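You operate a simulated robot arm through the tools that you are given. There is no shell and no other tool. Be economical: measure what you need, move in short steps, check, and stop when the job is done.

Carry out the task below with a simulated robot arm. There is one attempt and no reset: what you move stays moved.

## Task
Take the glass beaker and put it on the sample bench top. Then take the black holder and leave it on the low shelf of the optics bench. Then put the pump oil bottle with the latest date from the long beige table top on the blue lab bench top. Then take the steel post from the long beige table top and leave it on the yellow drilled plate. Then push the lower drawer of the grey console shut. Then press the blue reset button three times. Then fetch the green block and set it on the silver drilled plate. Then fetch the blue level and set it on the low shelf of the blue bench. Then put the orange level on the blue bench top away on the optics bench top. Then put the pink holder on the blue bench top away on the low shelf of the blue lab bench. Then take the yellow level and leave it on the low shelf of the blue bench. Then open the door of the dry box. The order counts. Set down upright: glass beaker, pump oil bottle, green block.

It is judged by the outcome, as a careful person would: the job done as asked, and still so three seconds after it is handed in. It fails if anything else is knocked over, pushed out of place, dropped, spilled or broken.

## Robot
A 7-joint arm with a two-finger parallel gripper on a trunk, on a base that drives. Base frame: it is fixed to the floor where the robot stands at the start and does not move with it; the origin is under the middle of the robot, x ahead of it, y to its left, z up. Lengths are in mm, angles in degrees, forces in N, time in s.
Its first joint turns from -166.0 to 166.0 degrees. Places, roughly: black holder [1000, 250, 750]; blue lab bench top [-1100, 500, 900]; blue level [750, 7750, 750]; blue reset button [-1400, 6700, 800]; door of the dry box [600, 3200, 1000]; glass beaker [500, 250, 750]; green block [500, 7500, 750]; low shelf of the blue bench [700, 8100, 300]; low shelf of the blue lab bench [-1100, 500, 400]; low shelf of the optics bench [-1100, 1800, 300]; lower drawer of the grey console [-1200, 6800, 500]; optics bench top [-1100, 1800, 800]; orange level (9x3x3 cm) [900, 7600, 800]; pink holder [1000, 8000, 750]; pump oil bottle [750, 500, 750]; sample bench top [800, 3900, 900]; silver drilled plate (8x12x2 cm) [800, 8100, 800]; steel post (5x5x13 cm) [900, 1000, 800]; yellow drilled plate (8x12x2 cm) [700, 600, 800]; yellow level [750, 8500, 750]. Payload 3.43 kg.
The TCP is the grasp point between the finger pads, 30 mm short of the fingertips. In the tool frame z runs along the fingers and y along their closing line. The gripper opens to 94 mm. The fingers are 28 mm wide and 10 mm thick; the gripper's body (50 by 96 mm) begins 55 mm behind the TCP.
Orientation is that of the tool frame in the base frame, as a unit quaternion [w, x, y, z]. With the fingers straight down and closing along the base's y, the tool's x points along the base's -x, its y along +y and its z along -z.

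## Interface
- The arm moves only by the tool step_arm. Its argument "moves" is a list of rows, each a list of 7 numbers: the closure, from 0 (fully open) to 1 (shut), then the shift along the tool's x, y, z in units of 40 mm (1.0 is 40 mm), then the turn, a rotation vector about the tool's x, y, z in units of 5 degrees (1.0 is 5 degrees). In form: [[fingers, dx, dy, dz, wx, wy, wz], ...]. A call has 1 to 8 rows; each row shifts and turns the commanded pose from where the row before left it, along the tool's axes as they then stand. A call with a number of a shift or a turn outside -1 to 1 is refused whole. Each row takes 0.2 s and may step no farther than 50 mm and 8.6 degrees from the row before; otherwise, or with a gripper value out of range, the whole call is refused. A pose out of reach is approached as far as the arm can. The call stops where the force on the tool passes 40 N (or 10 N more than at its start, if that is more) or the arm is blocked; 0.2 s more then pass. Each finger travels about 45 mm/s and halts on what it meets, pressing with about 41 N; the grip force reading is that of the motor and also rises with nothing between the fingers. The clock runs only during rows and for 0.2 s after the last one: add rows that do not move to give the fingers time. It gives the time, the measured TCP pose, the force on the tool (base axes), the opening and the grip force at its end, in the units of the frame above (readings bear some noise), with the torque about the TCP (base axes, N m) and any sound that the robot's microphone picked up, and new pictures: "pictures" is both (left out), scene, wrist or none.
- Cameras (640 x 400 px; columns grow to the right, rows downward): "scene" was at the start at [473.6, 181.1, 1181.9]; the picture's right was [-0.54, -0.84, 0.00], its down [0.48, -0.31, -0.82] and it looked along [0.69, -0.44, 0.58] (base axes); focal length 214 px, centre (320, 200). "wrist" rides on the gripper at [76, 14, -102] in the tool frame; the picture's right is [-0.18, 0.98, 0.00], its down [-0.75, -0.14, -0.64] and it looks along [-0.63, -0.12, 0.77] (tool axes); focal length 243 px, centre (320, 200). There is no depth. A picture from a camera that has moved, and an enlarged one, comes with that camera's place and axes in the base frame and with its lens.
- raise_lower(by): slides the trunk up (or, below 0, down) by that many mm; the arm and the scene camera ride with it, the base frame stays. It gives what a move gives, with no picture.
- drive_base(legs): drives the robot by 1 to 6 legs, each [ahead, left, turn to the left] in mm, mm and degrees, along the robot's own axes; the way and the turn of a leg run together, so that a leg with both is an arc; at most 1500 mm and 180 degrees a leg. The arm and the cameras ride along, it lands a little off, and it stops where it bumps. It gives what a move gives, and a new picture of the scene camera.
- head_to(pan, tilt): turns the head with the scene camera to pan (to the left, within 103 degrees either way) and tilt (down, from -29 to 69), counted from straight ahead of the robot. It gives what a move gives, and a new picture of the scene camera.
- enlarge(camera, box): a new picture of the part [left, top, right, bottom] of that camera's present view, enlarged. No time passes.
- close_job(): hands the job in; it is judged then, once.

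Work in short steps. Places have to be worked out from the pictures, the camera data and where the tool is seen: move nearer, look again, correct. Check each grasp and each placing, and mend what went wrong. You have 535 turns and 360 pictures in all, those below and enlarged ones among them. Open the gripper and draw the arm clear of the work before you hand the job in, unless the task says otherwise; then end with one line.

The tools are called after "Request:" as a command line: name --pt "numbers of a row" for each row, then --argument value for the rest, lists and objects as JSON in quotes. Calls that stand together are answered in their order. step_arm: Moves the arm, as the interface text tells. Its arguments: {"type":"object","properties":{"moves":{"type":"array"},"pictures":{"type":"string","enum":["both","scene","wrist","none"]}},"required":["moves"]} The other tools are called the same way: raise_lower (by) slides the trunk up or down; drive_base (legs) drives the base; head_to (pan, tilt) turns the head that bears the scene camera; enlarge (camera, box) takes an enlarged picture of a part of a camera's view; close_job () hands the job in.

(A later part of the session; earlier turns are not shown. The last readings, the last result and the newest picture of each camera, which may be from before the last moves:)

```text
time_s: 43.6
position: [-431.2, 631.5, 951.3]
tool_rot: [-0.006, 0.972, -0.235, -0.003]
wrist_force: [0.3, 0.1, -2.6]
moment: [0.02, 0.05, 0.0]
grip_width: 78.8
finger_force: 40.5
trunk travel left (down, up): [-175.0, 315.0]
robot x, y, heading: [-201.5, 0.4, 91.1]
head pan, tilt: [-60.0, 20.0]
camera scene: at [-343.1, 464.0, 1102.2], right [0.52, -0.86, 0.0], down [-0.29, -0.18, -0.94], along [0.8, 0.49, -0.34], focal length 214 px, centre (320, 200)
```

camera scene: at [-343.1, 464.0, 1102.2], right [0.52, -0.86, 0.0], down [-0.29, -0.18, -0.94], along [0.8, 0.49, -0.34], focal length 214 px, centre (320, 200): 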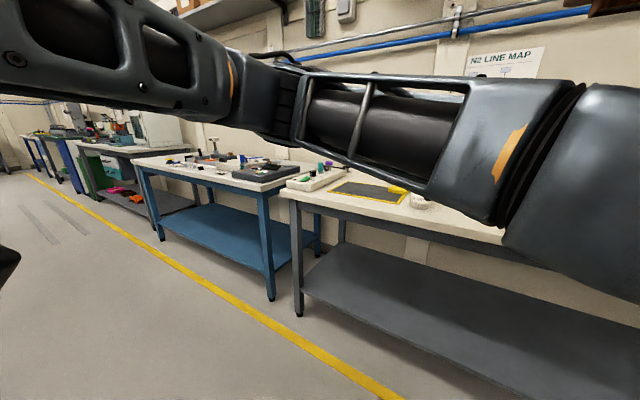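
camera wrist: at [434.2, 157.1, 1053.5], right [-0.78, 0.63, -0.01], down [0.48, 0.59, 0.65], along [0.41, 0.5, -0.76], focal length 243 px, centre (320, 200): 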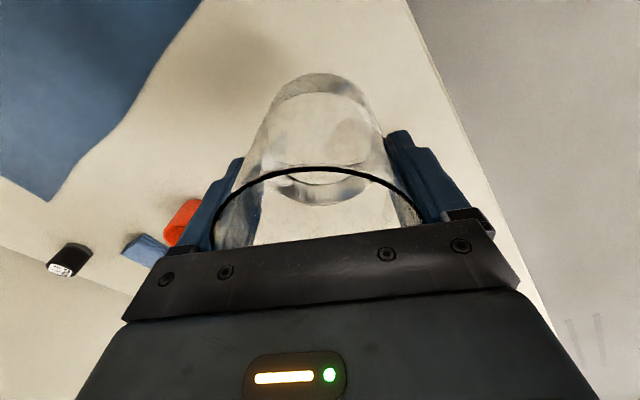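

Leg was too long; I drive with shorter legs.

Request:
drive_base --legs '[[1400, -50, -1.2], [1400, 0, 0]]'

```text
time_s: 57.2
position: [-483.8, 3434.2, 952.5]
tool_rot: [-0.005, 0.974, -0.228, -0.003]
wrist_force: [0.2, -0.4, -2.2]
moment: [0.01, -0.01, 0.0]
grip_width: 78.8
finger_force: 41.2
trunk travel left (down, up): [-175.0, 315.0]
robot x, y, heading: [-244.0, 2808.3, 92.3]
head pan, tilt: [-60.0, 20.0]
camera scene: at [-392.5, 3268.4, 1102.2], right [0.53, -0.85, 0.0], down [-0.29, -0.18, -0.94], along [0.8, 0.5, -0.34], focal length 214 px, centre (320, 200)
```

scene: 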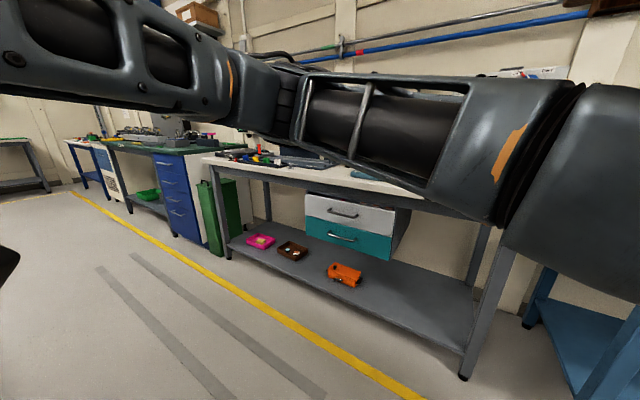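

The sample bench (white top, drawers beneath) lies right-ahead. I drive 850 further, raise the trunk, and turn to face it.

Request:
raise_lower --by 180

Request:
drive_base --legs '[[850, -30, -2.3], [0, 0, -90]]'

Request:
head_to --pan 0 --tilt 30

```text
time_s: 59.2
position: [-483.5, 3434.6, 1131.9]
tool_rot: [-0.006, 0.974, -0.228, -0.003]
wrist_force: [0.4, 0.4, -2.5]
moment: [0.01, 0.01, 0.04]
grip_width: 78.7
finger_force: 41.1
trunk travel left (down, up): [-355.0, 135.0]
robot x, y, heading: [-241.9, 2805.2, 92.3]
head pan, tilt: [-60.0, 20.0]
```

```text
time_s: 67.4
position: [402.0, 3884.7, 1131.3]
tool_rot: [0.006, -0.521, 0.853, -0.001]
wrist_force: [0.6, -0.3, -3.6]
moment: [-0.03, -0.02, 0.0]
grip_width: 78.7
finger_force: 40.6
trunk travel left (down, up): [-355.0, 135.0]
robot x, y, heading: [-228.7, 3651.2, 1.0]
head pan, tilt: [-60.0, 20.0]
camera scene: at [240.0, 3796.2, 1282.2], right [-0.85, -0.52, 0.0], down [-0.18, 0.29, -0.94], along [0.49, -0.8, -0.34], focal length 214 px, centre (320, 200)
```

scene: 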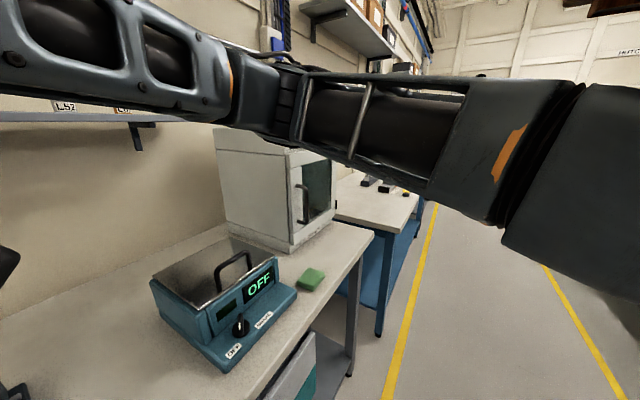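

```text
time_s: 68.7
position: [403.2, 3884.7, 1133.2]
tool_rot: [0.006, -0.521, 0.854, -0.002]
wrist_force: [-0.3, -0.2, -3.6]
moment: [-0.02, 0.01, -0.01]
grip_width: 78.7
finger_force: 40.8
trunk travel left (down, up): [-355.0, 135.0]
robot x, y, heading: [-227.9, 3655.5, 1.2]
head pan, tilt: [0.0, 30.0]
camera scene: at [282.1, 3877.7, 1266.2], right [0.02, -1.0, 0.0], down [-0.5, -0.01, -0.87], along [0.87, 0.02, -0.5], focal length 214 px, centre (320, 200)
```

scene: 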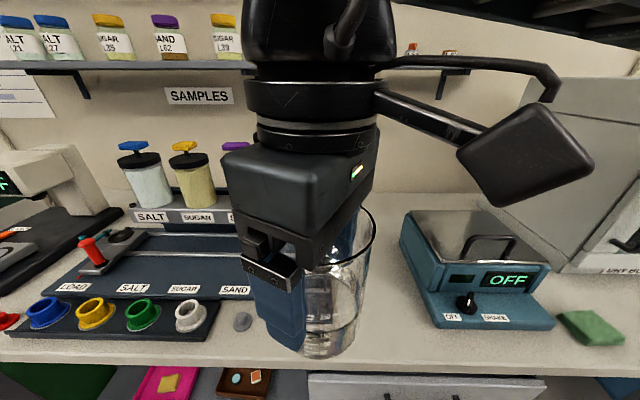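

The sample bench top has free room at about (570,3880) between the tray and the shaker. I move the beaker over it slowly.

Request:
step_arm --pt "0.3 -0.15 -0.31 0 0 0 0" --pt "0.3 -0.3 -0.62 0 0 0 0" --pt "0.3 -0.3 -0.62 0 0 0 0" --pt "0.3 -0.3 -0.62 0 0 0 0" --pt "0.3 -0.3 -0.62 0 0 0 0" --pt "0.3 -0.28 -0.62 0 0 0 0" --pt "0.3 -0.15 -0.31 0 0 0 0" --pt "0.3 0 0 0 0 0 0"

```text
time_s: 70.5
position: [569.3, 3880.2, 1133.1]
tool_rot: [0.005, -0.521, 0.854, -0.001]
wrist_force: [0.1, 0.7, -2.7]
moment: [-0.04, -0.01, -0.01]
grip_width: 79.2
finger_force: 41.3
trunk travel left (down, up): [-355.0, 135.0]
robot x, y, heading: [-226.3, 3654.6, 1.0]
head pan, tilt: [0.0, 30.0]
camera scene: at [282.1, 3877.8, 1266.1], right [0.02, -1.0, 0.0], down [-0.5, -0.01, -0.87], along [0.87, 0.02, -0.5], focal length 214 px, centre (320, 200)
camera wrist: at [518.6, 3818.8, 1234.8], right [-0.79, 0.61, -0.01], down [0.46, 0.6, 0.65], along [0.4, 0.51, -0.76], focal length 243 px, centre (320, 200)
```

scene: 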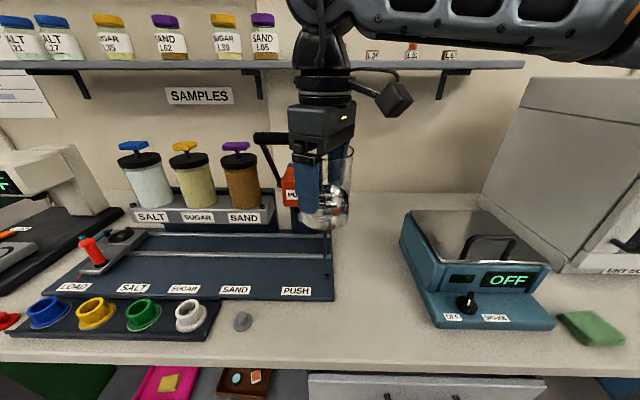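
wrist: 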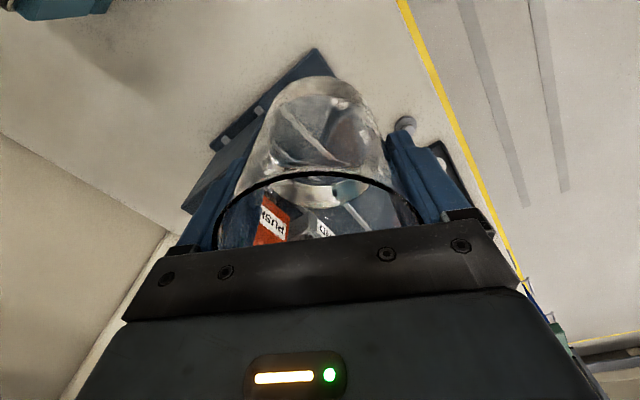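

Now I see the dispenser pad reaches x≈563 at y>3856, so I choose (525,3795), between pad and shaker, and move there.

Request:
step_arm --pt "0.3 0.3 0 0 0 0 0" --pt "0.3 0.6 0 0 0 0 0" --pt "0.3 0.6 0 0 0 0 0" --pt "0.3 0.6 0 0.3 0 0 0" --pt "0.3 0.29 0 0.6 0 0 0" --pt "0.3 0 0 0.6 0 0 0" --pt "0.3 0 0 0.6 0 0 0" --pt "0.3 0 0 0.3 0 0 0"

```text
time_s: 72.3
position: [525.6, 3794.9, 1035.8]
tool_rot: [0.006, -0.52, 0.854, -0.001]
wrist_force: [0.5, 0.2, -2.2]
moment: [-0.02, 0.0, -0.01]
grip_width: 79.0
finger_force: 40.9
trunk travel left (down, up): [-355.0, 135.0]
robot x, y, heading: [-231.1, 3654.4, 1.3]
head pan, tilt: [0.0, 30.0]
camera scene: at [282.1, 3877.7, 1266.2], right [0.02, -1.0, 0.0], down [-0.5, -0.01, -0.87], along [0.87, 0.02, -0.5], focal length 214 px, centre (320, 200)
camera wrist: at [475.9, 3733.3, 1138.0], right [-0.79, 0.61, -0.01], down [0.46, 0.6, 0.65], along [0.4, 0.51, -0.76], focal length 243 px, centre (320, 200)
```

scene: 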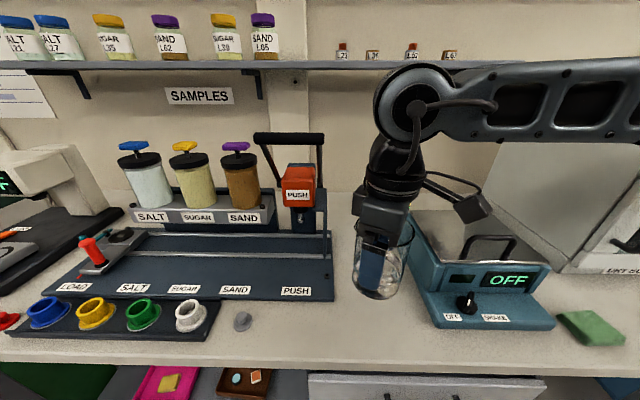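
wrist: 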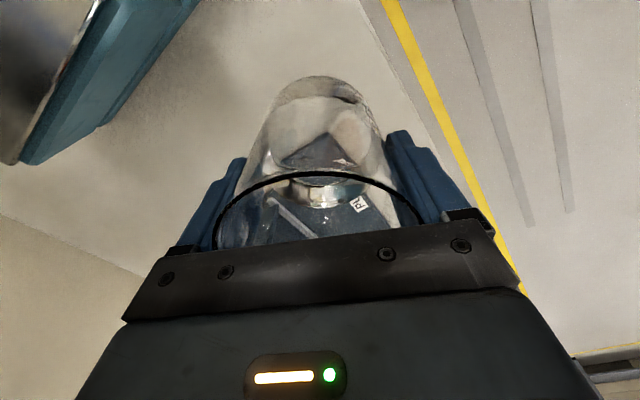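

Spot is clear. I descend to about z=985, then slow down.

Request:
step_arm --pt "0.3 0 0 0.4 0 0 0" --pt "0.3 0 0 0.4 0 0 0" --pt "0.3 0 0 0.3 0 0 0" --pt "0.3 0 0 0.1 0 0 0" --pt "0.3 0 0 0 0 0 0"

```text
time_s: 73.5
position: [525.9, 3795.5, 988.3]
tool_rot: [0.006, -0.521, 0.854, -0.002]
wrist_force: [0.2, 0.7, -2.0]
moment: [0.04, 0.04, -0.01]
grip_width: 78.8
finger_force: 40.9
trunk travel left (down, up): [-355.0, 135.0]
robot x, y, heading: [-227.3, 3654.7, 1.4]
head pan, tilt: [0.0, 30.0]
camera scene: at [282.1, 3877.8, 1266.2], right [0.02, -1.0, 0.0], down [-0.5, -0.01, -0.87], along [0.87, 0.02, -0.5], focal length 214 px, centre (320, 200)
camera wrist: at [477.0, 3733.7, 1090.3], right [-0.79, 0.61, -0.01], down [0.46, 0.6, 0.65], along [0.4, 0.51, -0.76], focal length 243 px, centre (320, 200)
```

scene: 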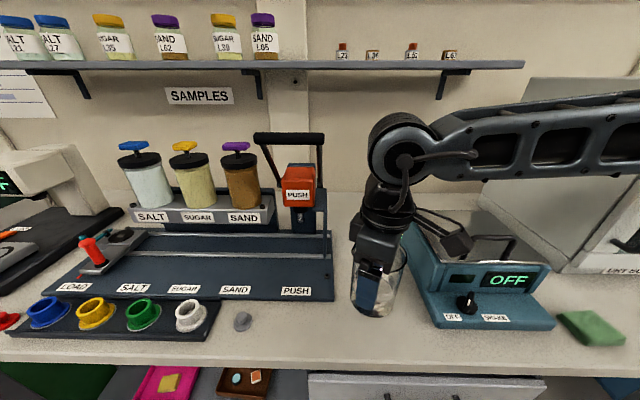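
wrist: 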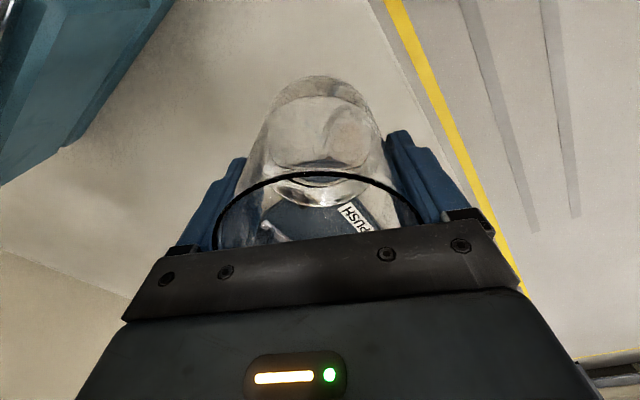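

Close to the top; I creep down 3 mm per row watching the force.

Request:
step_arm --pt "0.3 0 0 0.08 0 0 0" --pt "0.3 0 0 0.08 0 0 0" --pt "0.3 0 0 0.08 0 0 0" --pt "0.3 0 0 0.08 0 0 0" --pt "0.3 0 0 0 0 0 0" --pictures "none"

Request:
step_arm --pt "0.3 0 0 0.05 0 0 0" --pt "0.3 0 0 0.05 0 0 0" --pt "0.3 0 0 0.05 0 0 0" --pt "0.3 0 0 0 0 0 0" --pictures "none"

```text
time_s: 74.7
position: [525.4, 3795.7, 977.3]
tool_rot: [0.005, -0.521, 0.853, -0.001]
wrist_force: [0.1, -0.1, -2.7]
moment: [-0.03, -0.02, 0.0]
grip_width: 78.9
finger_force: 40.9
trunk travel left (down, up): [-355.0, 135.0]
robot x, y, heading: [-224.5, 3653.7, 1.0]
head pan, tilt: [0.0, 30.0]
```

```text
time_s: 75.7
position: [527.2, 3796.5, 970.9]
tool_rot: [0.006, -0.521, 0.854, -0.002]
wrist_force: [0.3, 0.3, -2.0]
moment: [-0.03, -0.02, 0.0]
grip_width: 78.7
finger_force: 40.4
trunk travel left (down, up): [-355.0, 135.0]
robot x, y, heading: [-225.8, 3651.1, 1.1]
head pan, tilt: [0.0, 30.0]
```

Still in the air; I creep on.

Request:
step_arm --pt "0.3 0 0 0.06 0 0 0" --pt "0.3 0 0 0.06 0 0 0" --pt "0.3 0 0 0.06 0 0 0" --pt "0.3 0 0 0 0 0 0" --pictures "none"

Request:
step_arm --pt "0.3 0 0 0.06 0 0 0" --pt "0.3 0 0 0.06 0 0 0" --pt "0.3 0 0 0 0 0 0" --pictures "scene"

```text
time_s: 76.7
position: [527.3, 3795.6, 962.6]
tool_rot: [0.005, -0.52, 0.854, -0.002]
wrist_force: [0.2, 0.2, -3.1]
moment: [-0.04, -0.01, 0.02]
grip_width: 78.8
finger_force: 41.0
trunk travel left (down, up): [-355.0, 135.0]
robot x, y, heading: [-226.2, 3655.1, 1.2]
head pan, tilt: [0.0, 30.0]
```

```text
time_s: 77.5
position: [527.7, 3796.5, 959.5]
tool_rot: [0.007, -0.521, 0.853, -0.001]
wrist_force: [0.2, 0.7, -2.8]
moment: [0.01, 0.0, 0.02]
grip_width: 79.1
finger_force: 40.9
trunk travel left (down, up): [-355.0, 135.0]
robot x, y, heading: [-228.9, 3652.9, 1.4]
head pan, tilt: [0.0, 30.0]
camera scene: at [282.1, 3877.8, 1266.2], right [0.02, -1.0, 0.0], down [-0.5, -0.01, -0.87], along [0.87, 0.02, -0.5], focal length 214 px, centre (320, 200)
```

scene: 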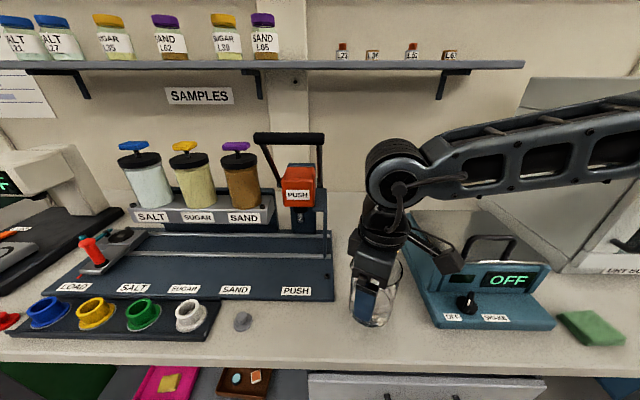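

Not yet touching; I enlarge to see the gap under the beaker.

Request:
enlarge --camera "scene" --box '[320, 250, 440, 350]'

```text
4.00 times, centred on (380, 300) of scene
camera zoom: at [282.1, 3877.8, 1266.2], right [0.02, -1.0, 0.0], down [-0.5, -0.01, -0.87], along [0.87, 0.02, -0.5], focal length 858 px, centre (80, -200)
```

zoom: 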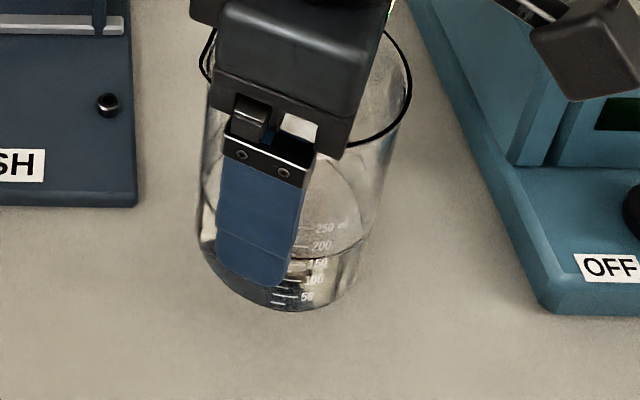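

The beaker's bottom seems ~55 mm below the TCP, so contact should come near TCP z≈925. I continue down.

Request:
step_arm --pt "0.3 0 0 0.1 0 0 0" --pt "0.3 0 0 0.1 0 0 0" --pt "0.3 0 0 0.1 0 0 0" --pt "0.3 0 0 0.1 0 0 0" --pt "0.3 0 0 0 0 0 0" --pictures "none"

Request:
step_arm --pt "0.3 0 0 0.05 0 0 0" --pt "0.3 0 0 0.05 0 0 0" --pt "0.3 0 0 0.05 0 0 0" --pt "0.3 0 0 0.05 0 0 0" --pt "0.3 0 0 0 0 0 0" --pictures "none"

```text
time_s: 78.7
position: [527.2, 3795.8, 941.2]
tool_rot: [0.005, -0.521, 0.853, -0.001]
wrist_force: [1.0, -0.2, -2.6]
moment: [-0.04, -0.01, -0.01]
grip_width: 78.8
finger_force: 40.9
trunk travel left (down, up): [-355.0, 135.0]
robot x, y, heading: [-228.8, 3653.7, 1.4]
head pan, tilt: [0.0, 30.0]
```

```text
time_s: 79.9
position: [528.4, 3794.5, 933.7]
tool_rot: [0.006, -0.52, 0.854, -0.001]
wrist_force: [-0.2, 0.1, -2.0]
moment: [-0.03, -0.02, 0.01]
grip_width: 79.0
finger_force: 41.7
trunk travel left (down, up): [-355.0, 135.0]
robot x, y, heading: [-225.4, 3653.4, 1.3]
head pan, tilt: [0.0, 30.0]
```

Continue in 2 mm steps.

Request:
step_arm --pt "0.3 0 0 0.05 0 0 0" --pt "0.3 0 0 0.05 0 0 0" --pt "0.3 0 0 0.05 0 0 0" --pt "0.3 0 0 0 0 0 0" --pictures "none"

Request:
step_arm --pt "0.3 0 0 0.05 0 0 0" --pt "0.3 0 0 0.05 0 0 0" --pt "0.3 0 0 0 0 0 0" --pictures "none"

Request:
enlarge --camera "scene" --box '[320, 250, 440, 350]'

```text
time_s: 80.9
position: [526.6, 3795.2, 926.7]
tool_rot: [0.006, -0.521, 0.854, -0.001]
wrist_force: [-0.7, 0.1, -2.7]
moment: [0.0, 0.02, -0.02]
grip_width: 79.0
finger_force: 41.0
trunk travel left (down, up): [-355.0, 135.0]
robot x, y, heading: [-225.1, 3653.3, 1.3]
head pan, tilt: [0.0, 30.0]
```

```text
time_s: 81.7
position: [526.5, 3796.2, 924.7]
tool_rot: [0.006, -0.521, 0.854, -0.002]
wrist_force: [-1.1, 0.0, 5.2]
moment: [0.11, 0.29, 0.03]
grip_width: 78.8
finger_force: 41.0
trunk travel left (down, up): [-355.0, 135.0]
robot x, y, heading: [-227.1, 3649.5, 1.4]
head pan, tilt: [0.0, 30.0]
```

```text
4.00 times, centred on (380, 300) of scene
camera zoom: at [281.9, 3877.7, 1266.4], right [0.02, -1.0, 0.0], down [-0.5, -0.01, -0.87], along [0.87, 0.02, -0.5], focal length 858 px, centre (80, -200)
```

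zoom: 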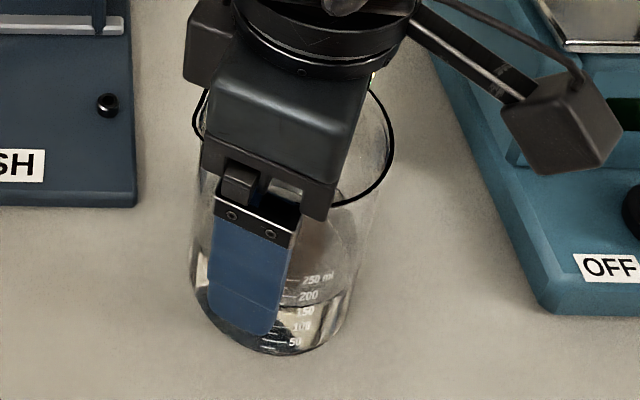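

Contact felt (about +8 N). I open the fingers.

Request:
step_arm --pt "0.15 0 0 0 0 0 0" --pt "0.05 0 0 0 0 0 0" --pt "0 0 0 0 0 0 0" --pt "0 0 0 0 0 0 0" --pt "0 0 0 0 0 0 0" --pictures "both"

```text
time_s: 82.9
position: [527.8, 3795.8, 924.6]
tool_rot: [0.006, -0.52, 0.854, -0.001]
wrist_force: [0.5, -0.1, 0.1]
moment: [-0.01, 0.01, 0.04]
grip_width: 94.1
finger_force: 0.1
trunk travel left (down, up): [-355.0, 135.0]
robot x, y, heading: [-229.6, 3655.4, 1.1]
head pan, tilt: [0.0, 30.0]
camera scene: at [282.1, 3877.8, 1266.2], right [0.02, -1.0, 0.0], down [-0.5, -0.01, -0.87], along [0.87, 0.02, -0.5], focal length 214 px, centre (320, 200)
camera wrist: at [477.8, 3734.1, 1025.1], right [-0.79, 0.61, -0.01], down [0.46, 0.6, 0.65], along [0.4, 0.51, -0.76], focal length 243 px, centre (320, 200)
```

scene: 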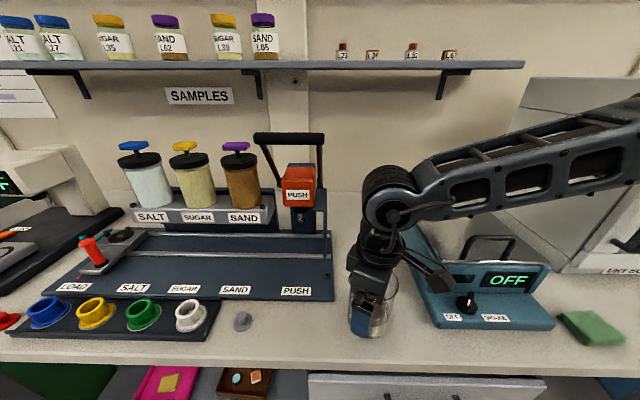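
wrist: 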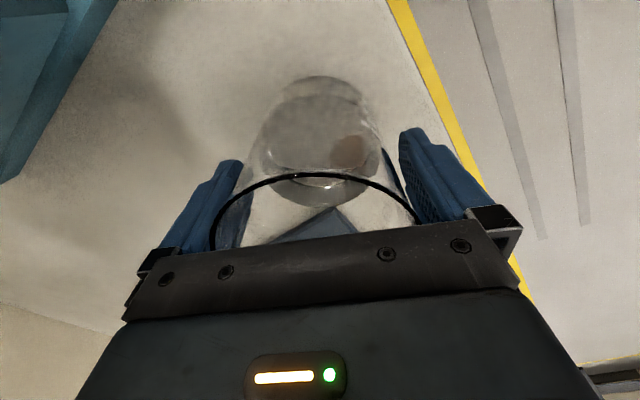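

Released cleanly. I lift straight up.

Request:
step_arm --pt "0 0 0 -0.2 0 0 0" --pt "0 0 0 -0.5 0 0 0" --pt "0 0 0 -0.8 0 0 0" --pt "0 0 0 -0.8 0 0 0" --pt "0 0 0 -0.8 0 0 0" --pt "0 0 0 -0.8 0 0 0" --pt "0 0 0 -0.8 0 0 0" --pictures "scene"

```text
time_s: 84.5
position: [526.7, 3794.5, 1111.1]
tool_rot: [0.007, -0.521, 0.853, -0.002]
wrist_force: [-0.3, -0.4, -1.2]
moment: [0.01, 0.02, -0.02]
grip_width: 94.0
finger_force: 0.1
trunk travel left (down, up): [-355.0, 135.0]
robot x, y, heading: [-223.5, 3651.7, 1.4]
head pan, tilt: [0.0, 30.0]
camera scene: at [282.2, 3877.8, 1266.1], right [0.02, -1.0, 0.0], down [-0.5, -0.01, -0.87], along [0.87, 0.02, -0.5], focal length 214 px, centre (320, 200)
```

scene: 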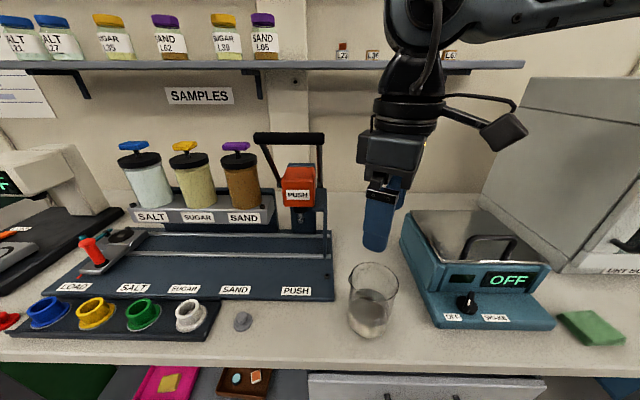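

The beaker stands on the sample bench. I retract the arm, then turn right to face back down the aisle.

Request:
step_arm --pt "0 0.28 0.55 0 0 0 0" --pt "0 0.28 0.55 0 0 0 0" --pt "0 0.28 0.55 0 0 0 0" --pt "0 0.28 0.55 0 0 0 0" --pt "0 0.28 0.55 0 0 0 0" --pictures "none"

Request:
drive_base --legs '[[0, 0, -91]]'

```text
time_s: 85.7
position: [402.0, 3794.5, 1110.8]
tool_rot: [0.006, -0.519, 0.855, -0.001]
wrist_force: [0.4, 0.6, -0.7]
moment: [0.01, 0.01, 0.01]
grip_width: 93.9
finger_force: 0.0
trunk travel left (down, up): [-355.0, 135.0]
robot x, y, heading: [-227.7, 3654.5, 1.3]
head pan, tilt: [0.0, 30.0]
```

```text
time_s: 90.0
position: [-102.1, 3021.0, 1112.1]
tool_rot: [0.003, 0.246, 0.969, -0.005]
wrist_force: [0.0, -0.8, -0.3]
moment: [-0.02, 0.01, -0.02]
grip_width: 94.0
finger_force: 0.1
trunk travel left (down, up): [-355.0, 135.0]
robot x, y, heading: [-224.3, 3655.2, -90.1]
head pan, tilt: [0.0, 30.0]
camera scene: at [-11.8, 3138.5, 1266.2], right [-1.0, 0.0, 0.0], down [0.0, 0.5, -0.87], along [0.0, -0.87, -0.5], focal length 214 px, centre (320, 200)
```

scene: 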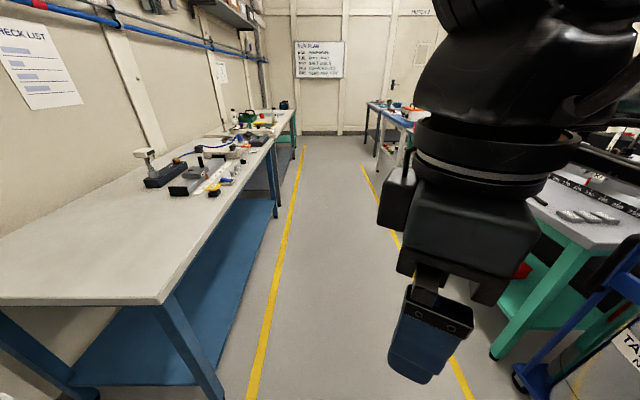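

Aisle is clear ahead. I drive down to y≈150 and turn to face the long beige table.

Request:
drive_base --legs '[[1400, 0, 0], [1400, 0, 0], [705, 0, 0], [0, 0, 90]]'

```text
time_s: 111.0
position: [455.6, 280.5, 1110.0]
tool_rot: [0.006, -0.529, 0.848, -0.002]
wrist_force: [0.1, 0.0, -0.4]
moment: [-0.01, 0.01, 0.01]
grip_width: 93.9
finger_force: 0.0
trunk travel left (down, up): [-355.0, 135.0]
robot x, y, heading: [-167.4, 127.7, 2.6]
head pan, tilt: [0.0, 30.0]
camera scene: at [334.3, 361.1, 1266.2], right [0.04, -1.0, 0.0], down [-0.5, -0.02, -0.87], along [0.87, 0.04, -0.5], focal length 214 px, centre (320, 200)
```

scene: 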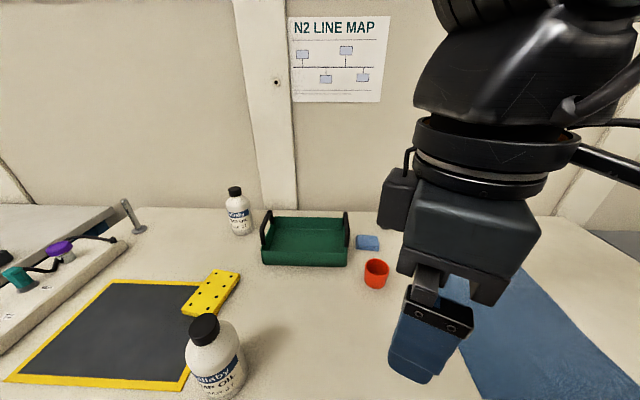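

I drive up to the table squarely and rotate the tool back to yaw 0.

Request:
drive_base --legs '[[165, 15, -2.6]]'

Request:
step_arm --pt "0 0 0 0 0 0 1" --pt "0 0 0 0 0 0 1" --pt "0 0 0 0 0 0 1" --pt "0 0 0 0 0 0 1" --pt "0 0 0 0 0 0 1" --pt "0 0 0 0 0 0 1" --pictures "none"

Request:
step_arm --pt "0 0 0 0 0 0 1" --pt "0 0 0 0 0 0 1" --pt "0 0 0 0 0 0 1" --pt "0 0 0 0 0 0 1" --pt "0 0 0 0 0 0 1" --pt "0 0 0 0 0 0 1" --pictures "none"

```text
time_s: 112.4
position: [629.2, 271.1, 1111.5]
tool_rot: [0.007, -0.511, 0.859, -0.002]
wrist_force: [-0.2, 0.0, -0.2]
moment: [-0.02, -0.01, 0.05]
grip_width: 94.0
finger_force: 0.0
trunk travel left (down, up): [-355.0, 135.0]
robot x, y, heading: [-4.8, 141.5, -0.1]
head pan, tilt: [0.0, 30.0]
camera scene: at [512.5, 356.8, 1266.2], right [0.0, -1.0, 0.0], down [-0.5, 0.0, -0.87], along [0.87, 0.0, -0.5], focal length 214 px, centre (320, 200)
```

scene: 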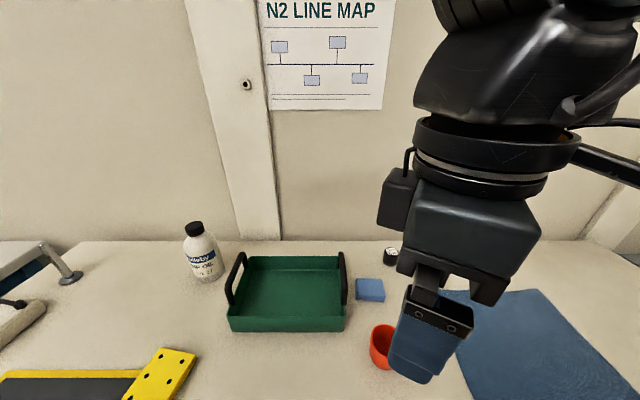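

```text
time_s: 113.8
position: [630.3, 270.0, 1110.1]
tool_rot: [0.006, -0.27, 0.963, 0.0]
wrist_force: [-0.1, -0.6, -0.1]
moment: [0.0, 0.01, 0.01]
grip_width: 94.2
finger_force: 0.0
trunk travel left (down, up): [-355.0, 135.0]
robot x, y, heading: [-3.2, 140.6, -0.3]
head pan, tilt: [0.0, 30.0]
```

```text
time_s: 115.2
position: [629.7, 271.4, 1111.0]
tool_rot: [0.006, -0.011, 1.0, 0.001]
wrist_force: [0.1, -0.1, 0.2]
moment: [0.01, -0.01, 0.0]
grip_width: 94.1
finger_force: 0.1
trunk travel left (down, up): [-355.0, 135.0]
robot x, y, heading: [-3.7, 144.8, -0.4]
head pan, tilt: [0.0, 30.0]
```

Holder base is at about (957,151). I move the tool out toward it.

Request:
step_arm --pt "0 -0.8 -0.42 0.3 0 0 0" --pt "0 -0.9 -0.42 0.3 0 0 0" --pt "0 -0.9 -0.42 0.3 0 0 0" --pt "0 -0.9 -0.42 0.3 0 0 0" --pt "0 -0.9 -0.42 0.3 0 0 0" --pt "0 -0.9 -0.42 0.3 0 0 0" --pt "0 -0.9 -0.42 0.3 0 0 0" --pt "0 0 0 0 0 0 0"

```text
time_s: 117.0
position: [881.8, 157.0, 1031.7]
tool_rot: [0.006, -0.013, 1.0, 0.002]
wrist_force: [0.2, -0.3, -0.2]
moment: [-0.02, -0.01, -0.01]
grip_width: 94.1
finger_force: 0.0
trunk travel left (down, up): [-355.0, 135.0]
robot x, y, heading: [-1.5, 148.3, 0.1]
head pan, tilt: [0.0, 30.0]
camera scene: at [512.4, 356.7, 1266.2], right [0.0, -1.0, 0.0], down [-0.5, 0.0, -0.87], along [0.87, 0.0, -0.5], focal length 214 px, centre (320, 200)
camera wrist: at [802.6, 170.7, 1132.7], right [0.16, 0.99, 0.01], down [0.75, -0.12, 0.65], along [0.64, -0.1, -0.76], focal length 243 px, centre (320, 200)
```

scene: 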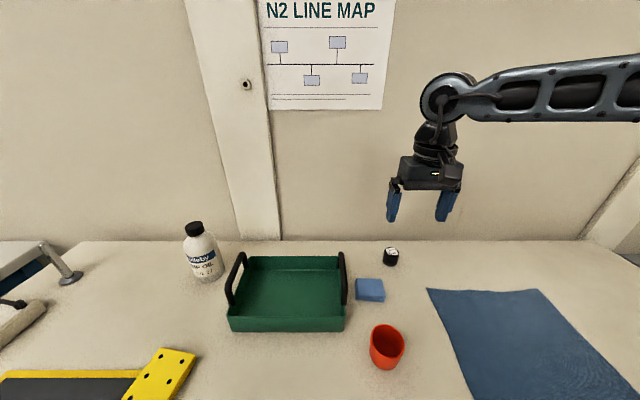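
wrist: 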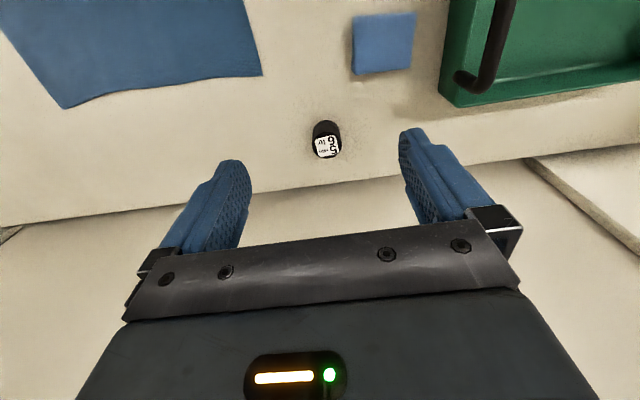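

Holder (small, ~37 mm) is at about (949,157), top ≈855. I move over it and lower to z≈910.

Request:
step_arm --pt "0 -0.56 0 0.7 0 0 0" --pt "0 -0.56 0 0.7 0 0 0" --pt "0 -0.56 0 0.7 0 0 0" --pt "0 0 0 0.7 0 0 0" --pt "0 0 0 0 0 0 0" --pictures "wrist"

```text
time_s: 118.2
position: [950.7, 162.6, 916.3]
tool_rot: [0.005, -0.012, 1.0, 0.002]
wrist_force: [-0.4, 1.3, 0.5]
moment: [0.04, 0.0, -0.03]
grip_width: 93.7
finger_force: 0.1
trunk travel left (down, up): [-355.0, 135.0]
robot x, y, heading: [0.6, 141.6, -0.3]
head pan, tilt: [0.0, 30.0]
camera wrist: at [871.9, 175.3, 1017.9], right [0.16, 0.99, 0.01], down [0.75, -0.12, 0.65], along [0.64, -0.1, -0.76], focal length 243 px, centre (320, 200)
```

wrist: 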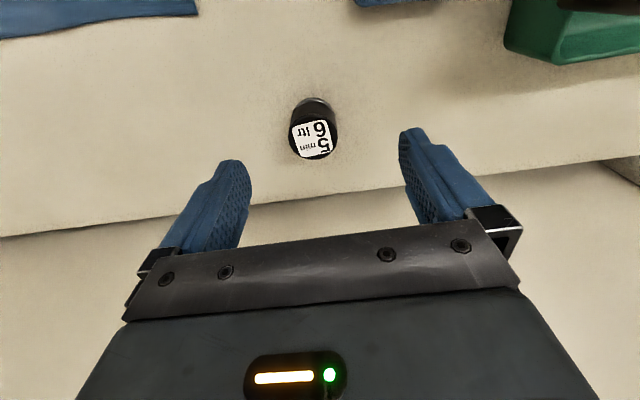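

Slight y correction (-5 mm); descend to z≈843 and close.

Request:
step_arm --pt "0 0 -0.13 0.5 0 0 0" --pt "0 0 0 0.6 0 0 0" --pt "0 0 0 0.5 0 0 0" --pt "0 0 0 0.2 0 0 0" --pt "0 0 0 0 0 0 0" --pictures "wrist"

```text
time_s: 119.4
position: [949.5, 157.5, 847.0]
tool_rot: [0.005, -0.012, 1.0, 0.001]
wrist_force: [-0.4, -0.1, -0.8]
moment: [0.0, 0.04, -0.01]
grip_width: 94.1
finger_force: 0.1
trunk travel left (down, up): [-355.0, 135.0]
robot x, y, heading: [-1.6, 140.4, -0.3]
head pan, tilt: [0.0, 30.0]
camera wrist: at [872.3, 169.7, 947.9], right [0.16, 0.99, 0.01], down [0.75, -0.13, 0.65], along [0.64, -0.1, -0.76], focal length 243 px, centre (320, 200)
```

wrist: 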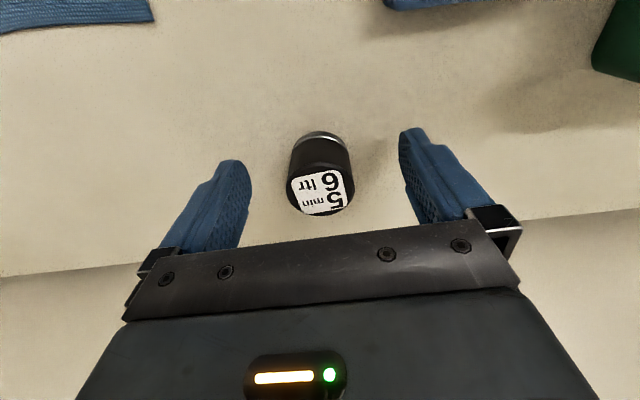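

I lower 7 mm more and close.

Request:
step_arm --pt "0 0 0 0.18 0 0 0" --pt "0 0 0 0 0 0 0" --pt "0.9 0 0 0 0 0 0" --pt "0.9 0 0 0 0 0 0" --pt "0.9 0 0 0 0 0 0" --pt "0.9 0 0 0 0 0 0" --pt "0.9 0 0 0 0 0 0" --pictures "wrist"

```text
time_s: 121.0
position: [951.0, 157.9, 838.9]
tool_rot: [0.006, -0.012, 1.0, 0.003]
wrist_force: [0.4, -0.5, -0.3]
moment: [0.02, 0.0, -0.01]
grip_width: 42.3
finger_force: 41.2
trunk travel left (down, up): [-355.0, 135.0]
robot x, y, heading: [-5.2, 143.8, -0.1]
head pan, tilt: [0.0, 30.0]
camera wrist: at [872.2, 169.7, 940.8], right [0.16, 0.99, 0.01], down [0.75, -0.12, 0.65], along [0.64, -0.1, -0.76], focal length 243 px, centre (320, 200)
```

wrist: 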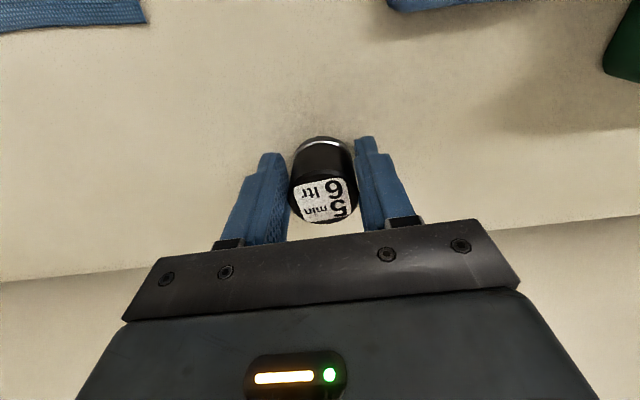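

Gripped. I lift and retract.

Request:
step_arm --pt "0.9 0 0 -0.5 0 0 0" --pt "0.9 0 0 -0.8 0 0 0" --pt "0.9 0 0 -0.8 0 0 0" --pt "0.9 0.8 0 -0.8 0 0 0" --pt "0.9 0.9 0 -0.7 0 0 0" --pt "0.9 0.9 0 -0.6 0 0 0" --pt "0.9 0.9 0 0 0 0 0" --pt "0.9 0.9 0 0 0 0 0" --pictures "none"

Request:
step_arm --pt "0.9 0.9 0.2 0 0 0 0" --pt "0.9 0.9 0.2 0 0 0 0" --pt "0.9 0.9 0.2 0 0 0 0" --pt "0.9 0.8 0.2 0 0 0 0" --pictures "both"

```text
time_s: 122.8
position: [772.8, 152.0, 1006.0]
tool_rot: [0.006, -0.013, 1.0, 0.002]
wrist_force: [0.4, 0.2, -0.6]
moment: [-0.02, 0.01, -0.03]
grip_width: 42.6
finger_force: 41.2
trunk travel left (down, up): [-355.0, 135.0]
robot x, y, heading: [-2.3, 146.5, 0.2]
head pan, tilt: [0.0, 30.0]
```

```text
time_s: 123.8
position: [634.7, 179.9, 1003.9]
tool_rot: [0.006, -0.011, 1.0, 0.002]
wrist_force: [-0.3, 0.2, -1.0]
moment: [0.02, 0.04, -0.01]
grip_width: 42.5
finger_force: 40.7
trunk travel left (down, up): [-355.0, 135.0]
robot x, y, heading: [1.1, 148.3, -0.3]
head pan, tilt: [0.0, 30.0]
camera scene: at [512.7, 356.7, 1266.1], right [0.0, -1.0, 0.0], down [-0.5, 0.0, -0.87], along [0.87, 0.0, -0.5], focal length 214 px, centre (320, 200)
camera wrist: at [556.0, 192.3, 1105.3], right [0.16, 0.99, 0.01], down [0.75, -0.13, 0.65], along [0.64, -0.1, -0.76], focal length 243 px, centre (320, 200)
```

scene: 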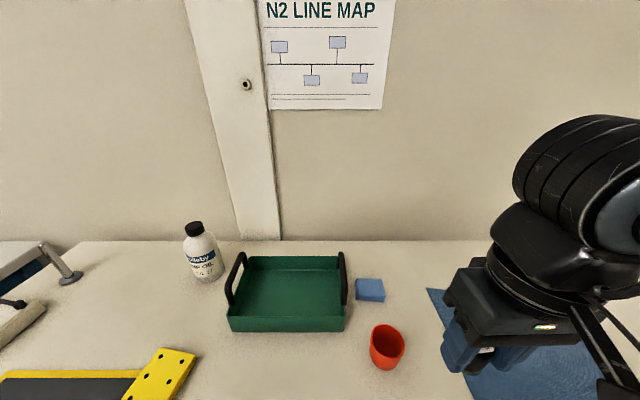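
wrist: 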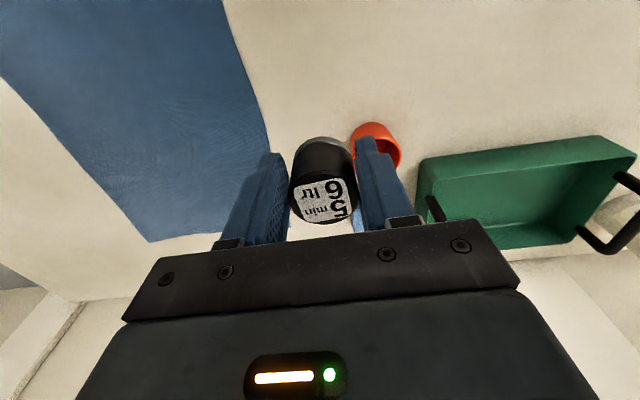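

I raise the trunk for clearance, then back up, turn, and drive to face the optics bench (green).

Request:
raise_lower --by 120

Request:
drive_base --legs '[[-130, 0, 0], [0, 0, 90], [1400, 0, 0]]'

Request:
head_to --pan 85 --tilt 35

```text
time_s: 125.3
position: [634.2, 179.0, 1124.1]
tool_rot: [0.006, -0.012, 1.0, 0.001]
wrist_force: [-0.3, 0.1, -0.7]
moment: [0.01, 0.01, 0.02]
grip_width: 42.5
finger_force: 40.6
trunk travel left (down, up): [-475.0, 15.0]
robot x, y, heading: [-0.2, 145.5, 0.2]
head pan, tilt: [0.0, 30.0]
```

```text
time_s: 137.0
position: [-153.8, 2176.0, 1123.5]
tool_rot: [-0.004, 0.712, -0.702, -0.006]
wrist_force: [-0.2, -0.1, -1.4]
moment: [-0.01, 0.02, 0.01]
grip_width: 42.4
finger_force: 41.1
trunk travel left (down, up): [-475.0, 15.0]
robot x, y, heading: [-120.5, 1536.3, 89.5]
head pan, tilt: [0.0, 30.0]
camera scene: at [-331.7, 2052.5, 1386.2], right [1.0, -0.01, 0.0], down [-0.01, -0.5, -0.87], along [0.01, 0.87, -0.5], focal length 214 px, centre (320, 200)
```

scene: 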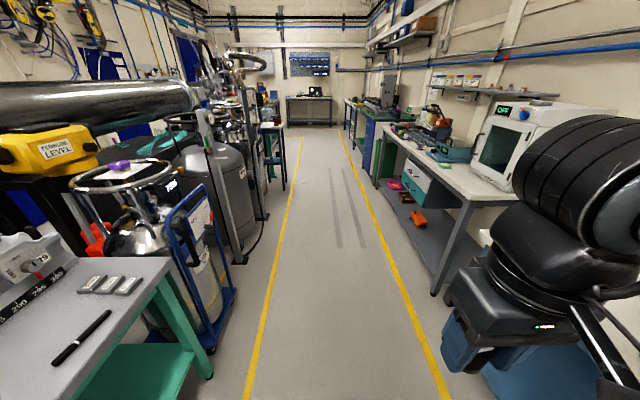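

```text
time_s: 138.6
position: [-152.6, 2176.4, 1124.1]
tool_rot: [-0.002, 0.712, -0.702, -0.005]
wrist_force: [-0.5, 0.2, -0.7]
moment: [-0.01, 0.01, 0.0]
grip_width: 42.5
finger_force: 41.0
trunk travel left (down, up): [-475.0, 15.0]
robot x, y, heading: [-127.3, 1540.2, 89.4]
head pan, tilt: [85.0, 35.0]
camera scene: at [-420.4, 1970.9, 1378.4], right [0.1, 0.99, 0.0], down [0.57, -0.06, -0.82], along [-0.82, 0.08, -0.57], focal length 214 px, centre (320, 200)
```

scene: 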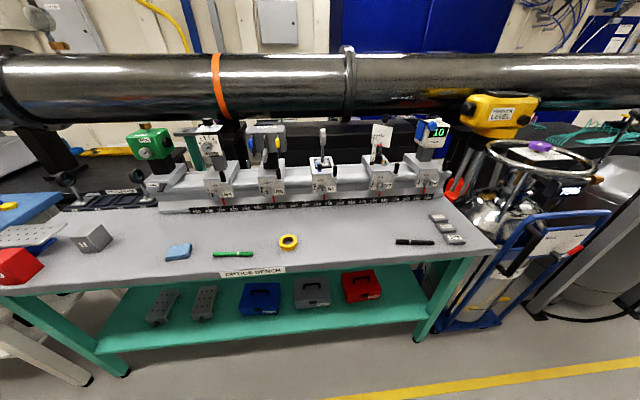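

The optics bench's low shelf (green) has free room right of the red box, around y≈2450, x≈-970. I drive there and turn to face it.

Request:
drive_base --legs '[[880, -100, 0.5], [0, 0, 90]]'

Request:
head_to --pan 0 --tilt 45

```text
time_s: 144.9
position: [-408.7, 2926.6, 1123.6]
tool_rot: [-0.002, 0.88, -0.475, -0.005]
wrist_force: [0.7, 0.2, -0.9]
moment: [-0.01, -0.02, 0.01]
grip_width: 42.1
finger_force: 40.8
trunk travel left (down, up): [-475.0, 15.0]
robot x, y, heading: [-40.2, 2410.6, 121.4]
head pan, tilt: [85.0, 35.0]
stopped in leg 2: the robot was blocked; the commanded pose is now the measured one
camera scene: at [-524.1, 2608.1, 1378.4], right [-0.45, 0.89, 0.0], down [0.51, 0.26, -0.82], along [-0.73, -0.37, -0.57], focal length 214 px, centre (320, 200)
```

scene: 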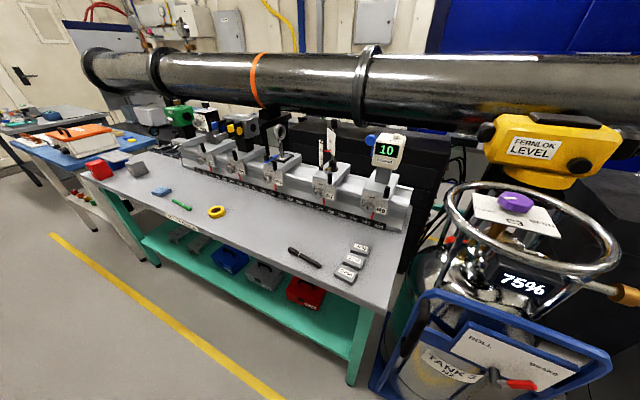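

```text
time_s: 146.5
position: [-408.4, 2928.2, 1124.8]
tool_rot: [-0.001, 0.879, -0.476, -0.006]
wrist_force: [0.7, 0.2, 0.3]
moment: [-0.01, -0.04, 0.01]
grip_width: 42.2
finger_force: 40.9
trunk travel left (down, up): [-475.0, 15.0]
robot x, y, heading: [-47.0, 2403.4, 121.7]
head pan, tilt: [0.0, 45.0]
camera scene: at [-488.0, 2717.3, 1363.6], right [0.85, 0.53, 0.0], down [0.37, -0.6, -0.71], along [-0.37, 0.6, -0.71], focal length 214 px, centre (320, 200)
```

scene: 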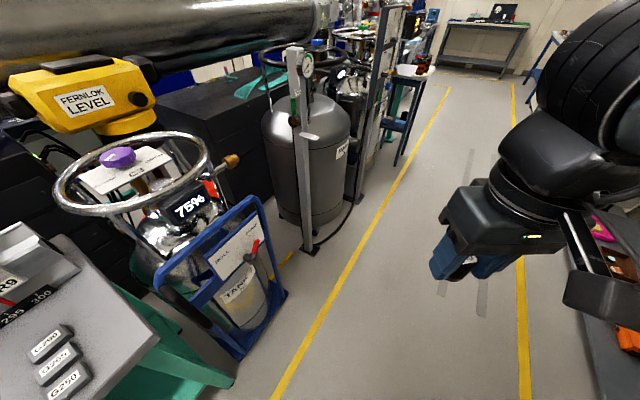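

Blocked, likely the base's rear corner near the table behind. I shift toward -x by 150 and finish the turn.

Request:
drive_base --legs '[[66, 106, 0], [0, 0, 58]]'

```text
time_s: 150.4
position: [-804.2, 2360.2, 1123.4]
tool_rot: [0.002, 1.0, 0.018, -0.006]
wrist_force: [0.2, -0.9, -1.4]
moment: [0.04, 0.01, 0.02]
grip_width: 42.1
finger_force: 41.1
trunk travel left (down, up): [-475.0, 15.0]
robot x, y, heading: [-167.5, 2404.2, -179.2]
head pan, tilt: [0.0, 45.0]
camera scene: at [-666.9, 2181.2, 1363.6], right [-0.01, 1.0, 0.0], down [0.71, 0.01, -0.71], along [-0.71, -0.01, -0.71], focal length 214 px, centre (320, 200)
```

scene: 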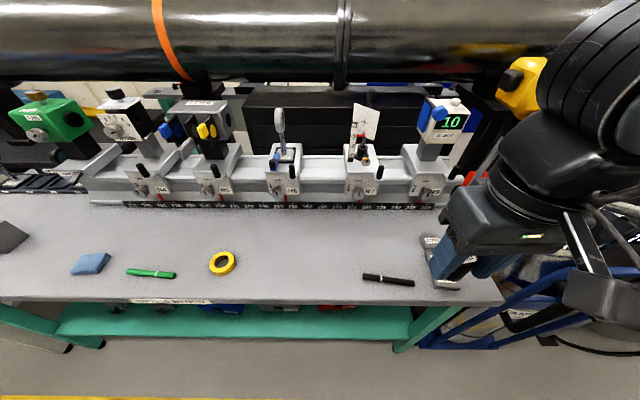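

Now facing the bench. Shelf front edge ≈ x -886, z≈350; bench top z≈740. I shift the tool back 60 and over to y≈2450, then lower the trunk fully.

Request:
step_arm --pt "0.9 0.5 -0.75 0 0 0 0" --pt "0.9 0.5 -0.75 0 0 0 0" --pt "0.9 0.5 -0.75 0 0 0 0" --pictures "none"

Request:
raise_lower --by -470

Request:
head_to --pan -20 --tilt 35

```text
time_s: 151.2
position: [-764.2, 2455.6, 1122.6]
tool_rot: [0.002, 1.0, 0.02, -0.004]
wrist_force: [-1.3, 0.0, -0.9]
moment: [0.02, 0.01, 0.01]
grip_width: 42.2
finger_force: 40.6
out of reach, approached as far as the arm can: row 3
trunk travel left (down, up): [-475.0, 15.0]
robot x, y, heading: [-167.4, 2399.9, -179.2]
head pan, tilt: [0.0, 45.0]
```

```text
refused: -470 is not a number from -400 to 400
```

```text
time_s: 152.0
position: [-763.1, 2455.9, 1122.6]
tool_rot: [0.002, 1.0, 0.018, -0.005]
wrist_force: [0.1, 0.1, -1.1]
moment: [0.02, 0.01, -0.02]
grip_width: 42.1
finger_force: 40.9
trunk travel left (down, up): [-475.0, 15.0]
robot x, y, heading: [-166.5, 2404.7, -179.1]
head pan, tilt: [-20.0, 35.0]
camera scene: at [-668.7, 2211.3, 1378.4], right [0.33, 0.94, 0.0], down [0.54, -0.19, -0.82], along [-0.77, 0.27, -0.57], focal length 214 px, centre (320, 200)
```

scene: 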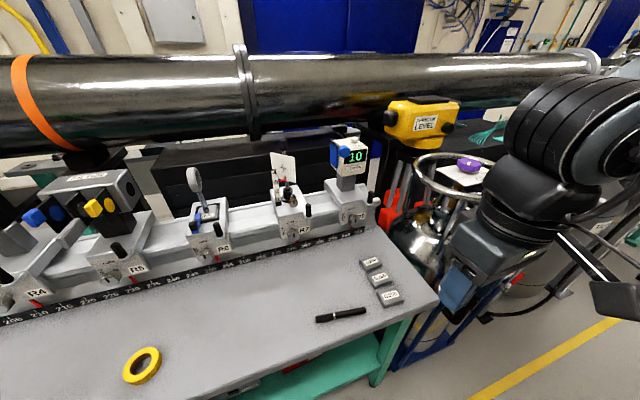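

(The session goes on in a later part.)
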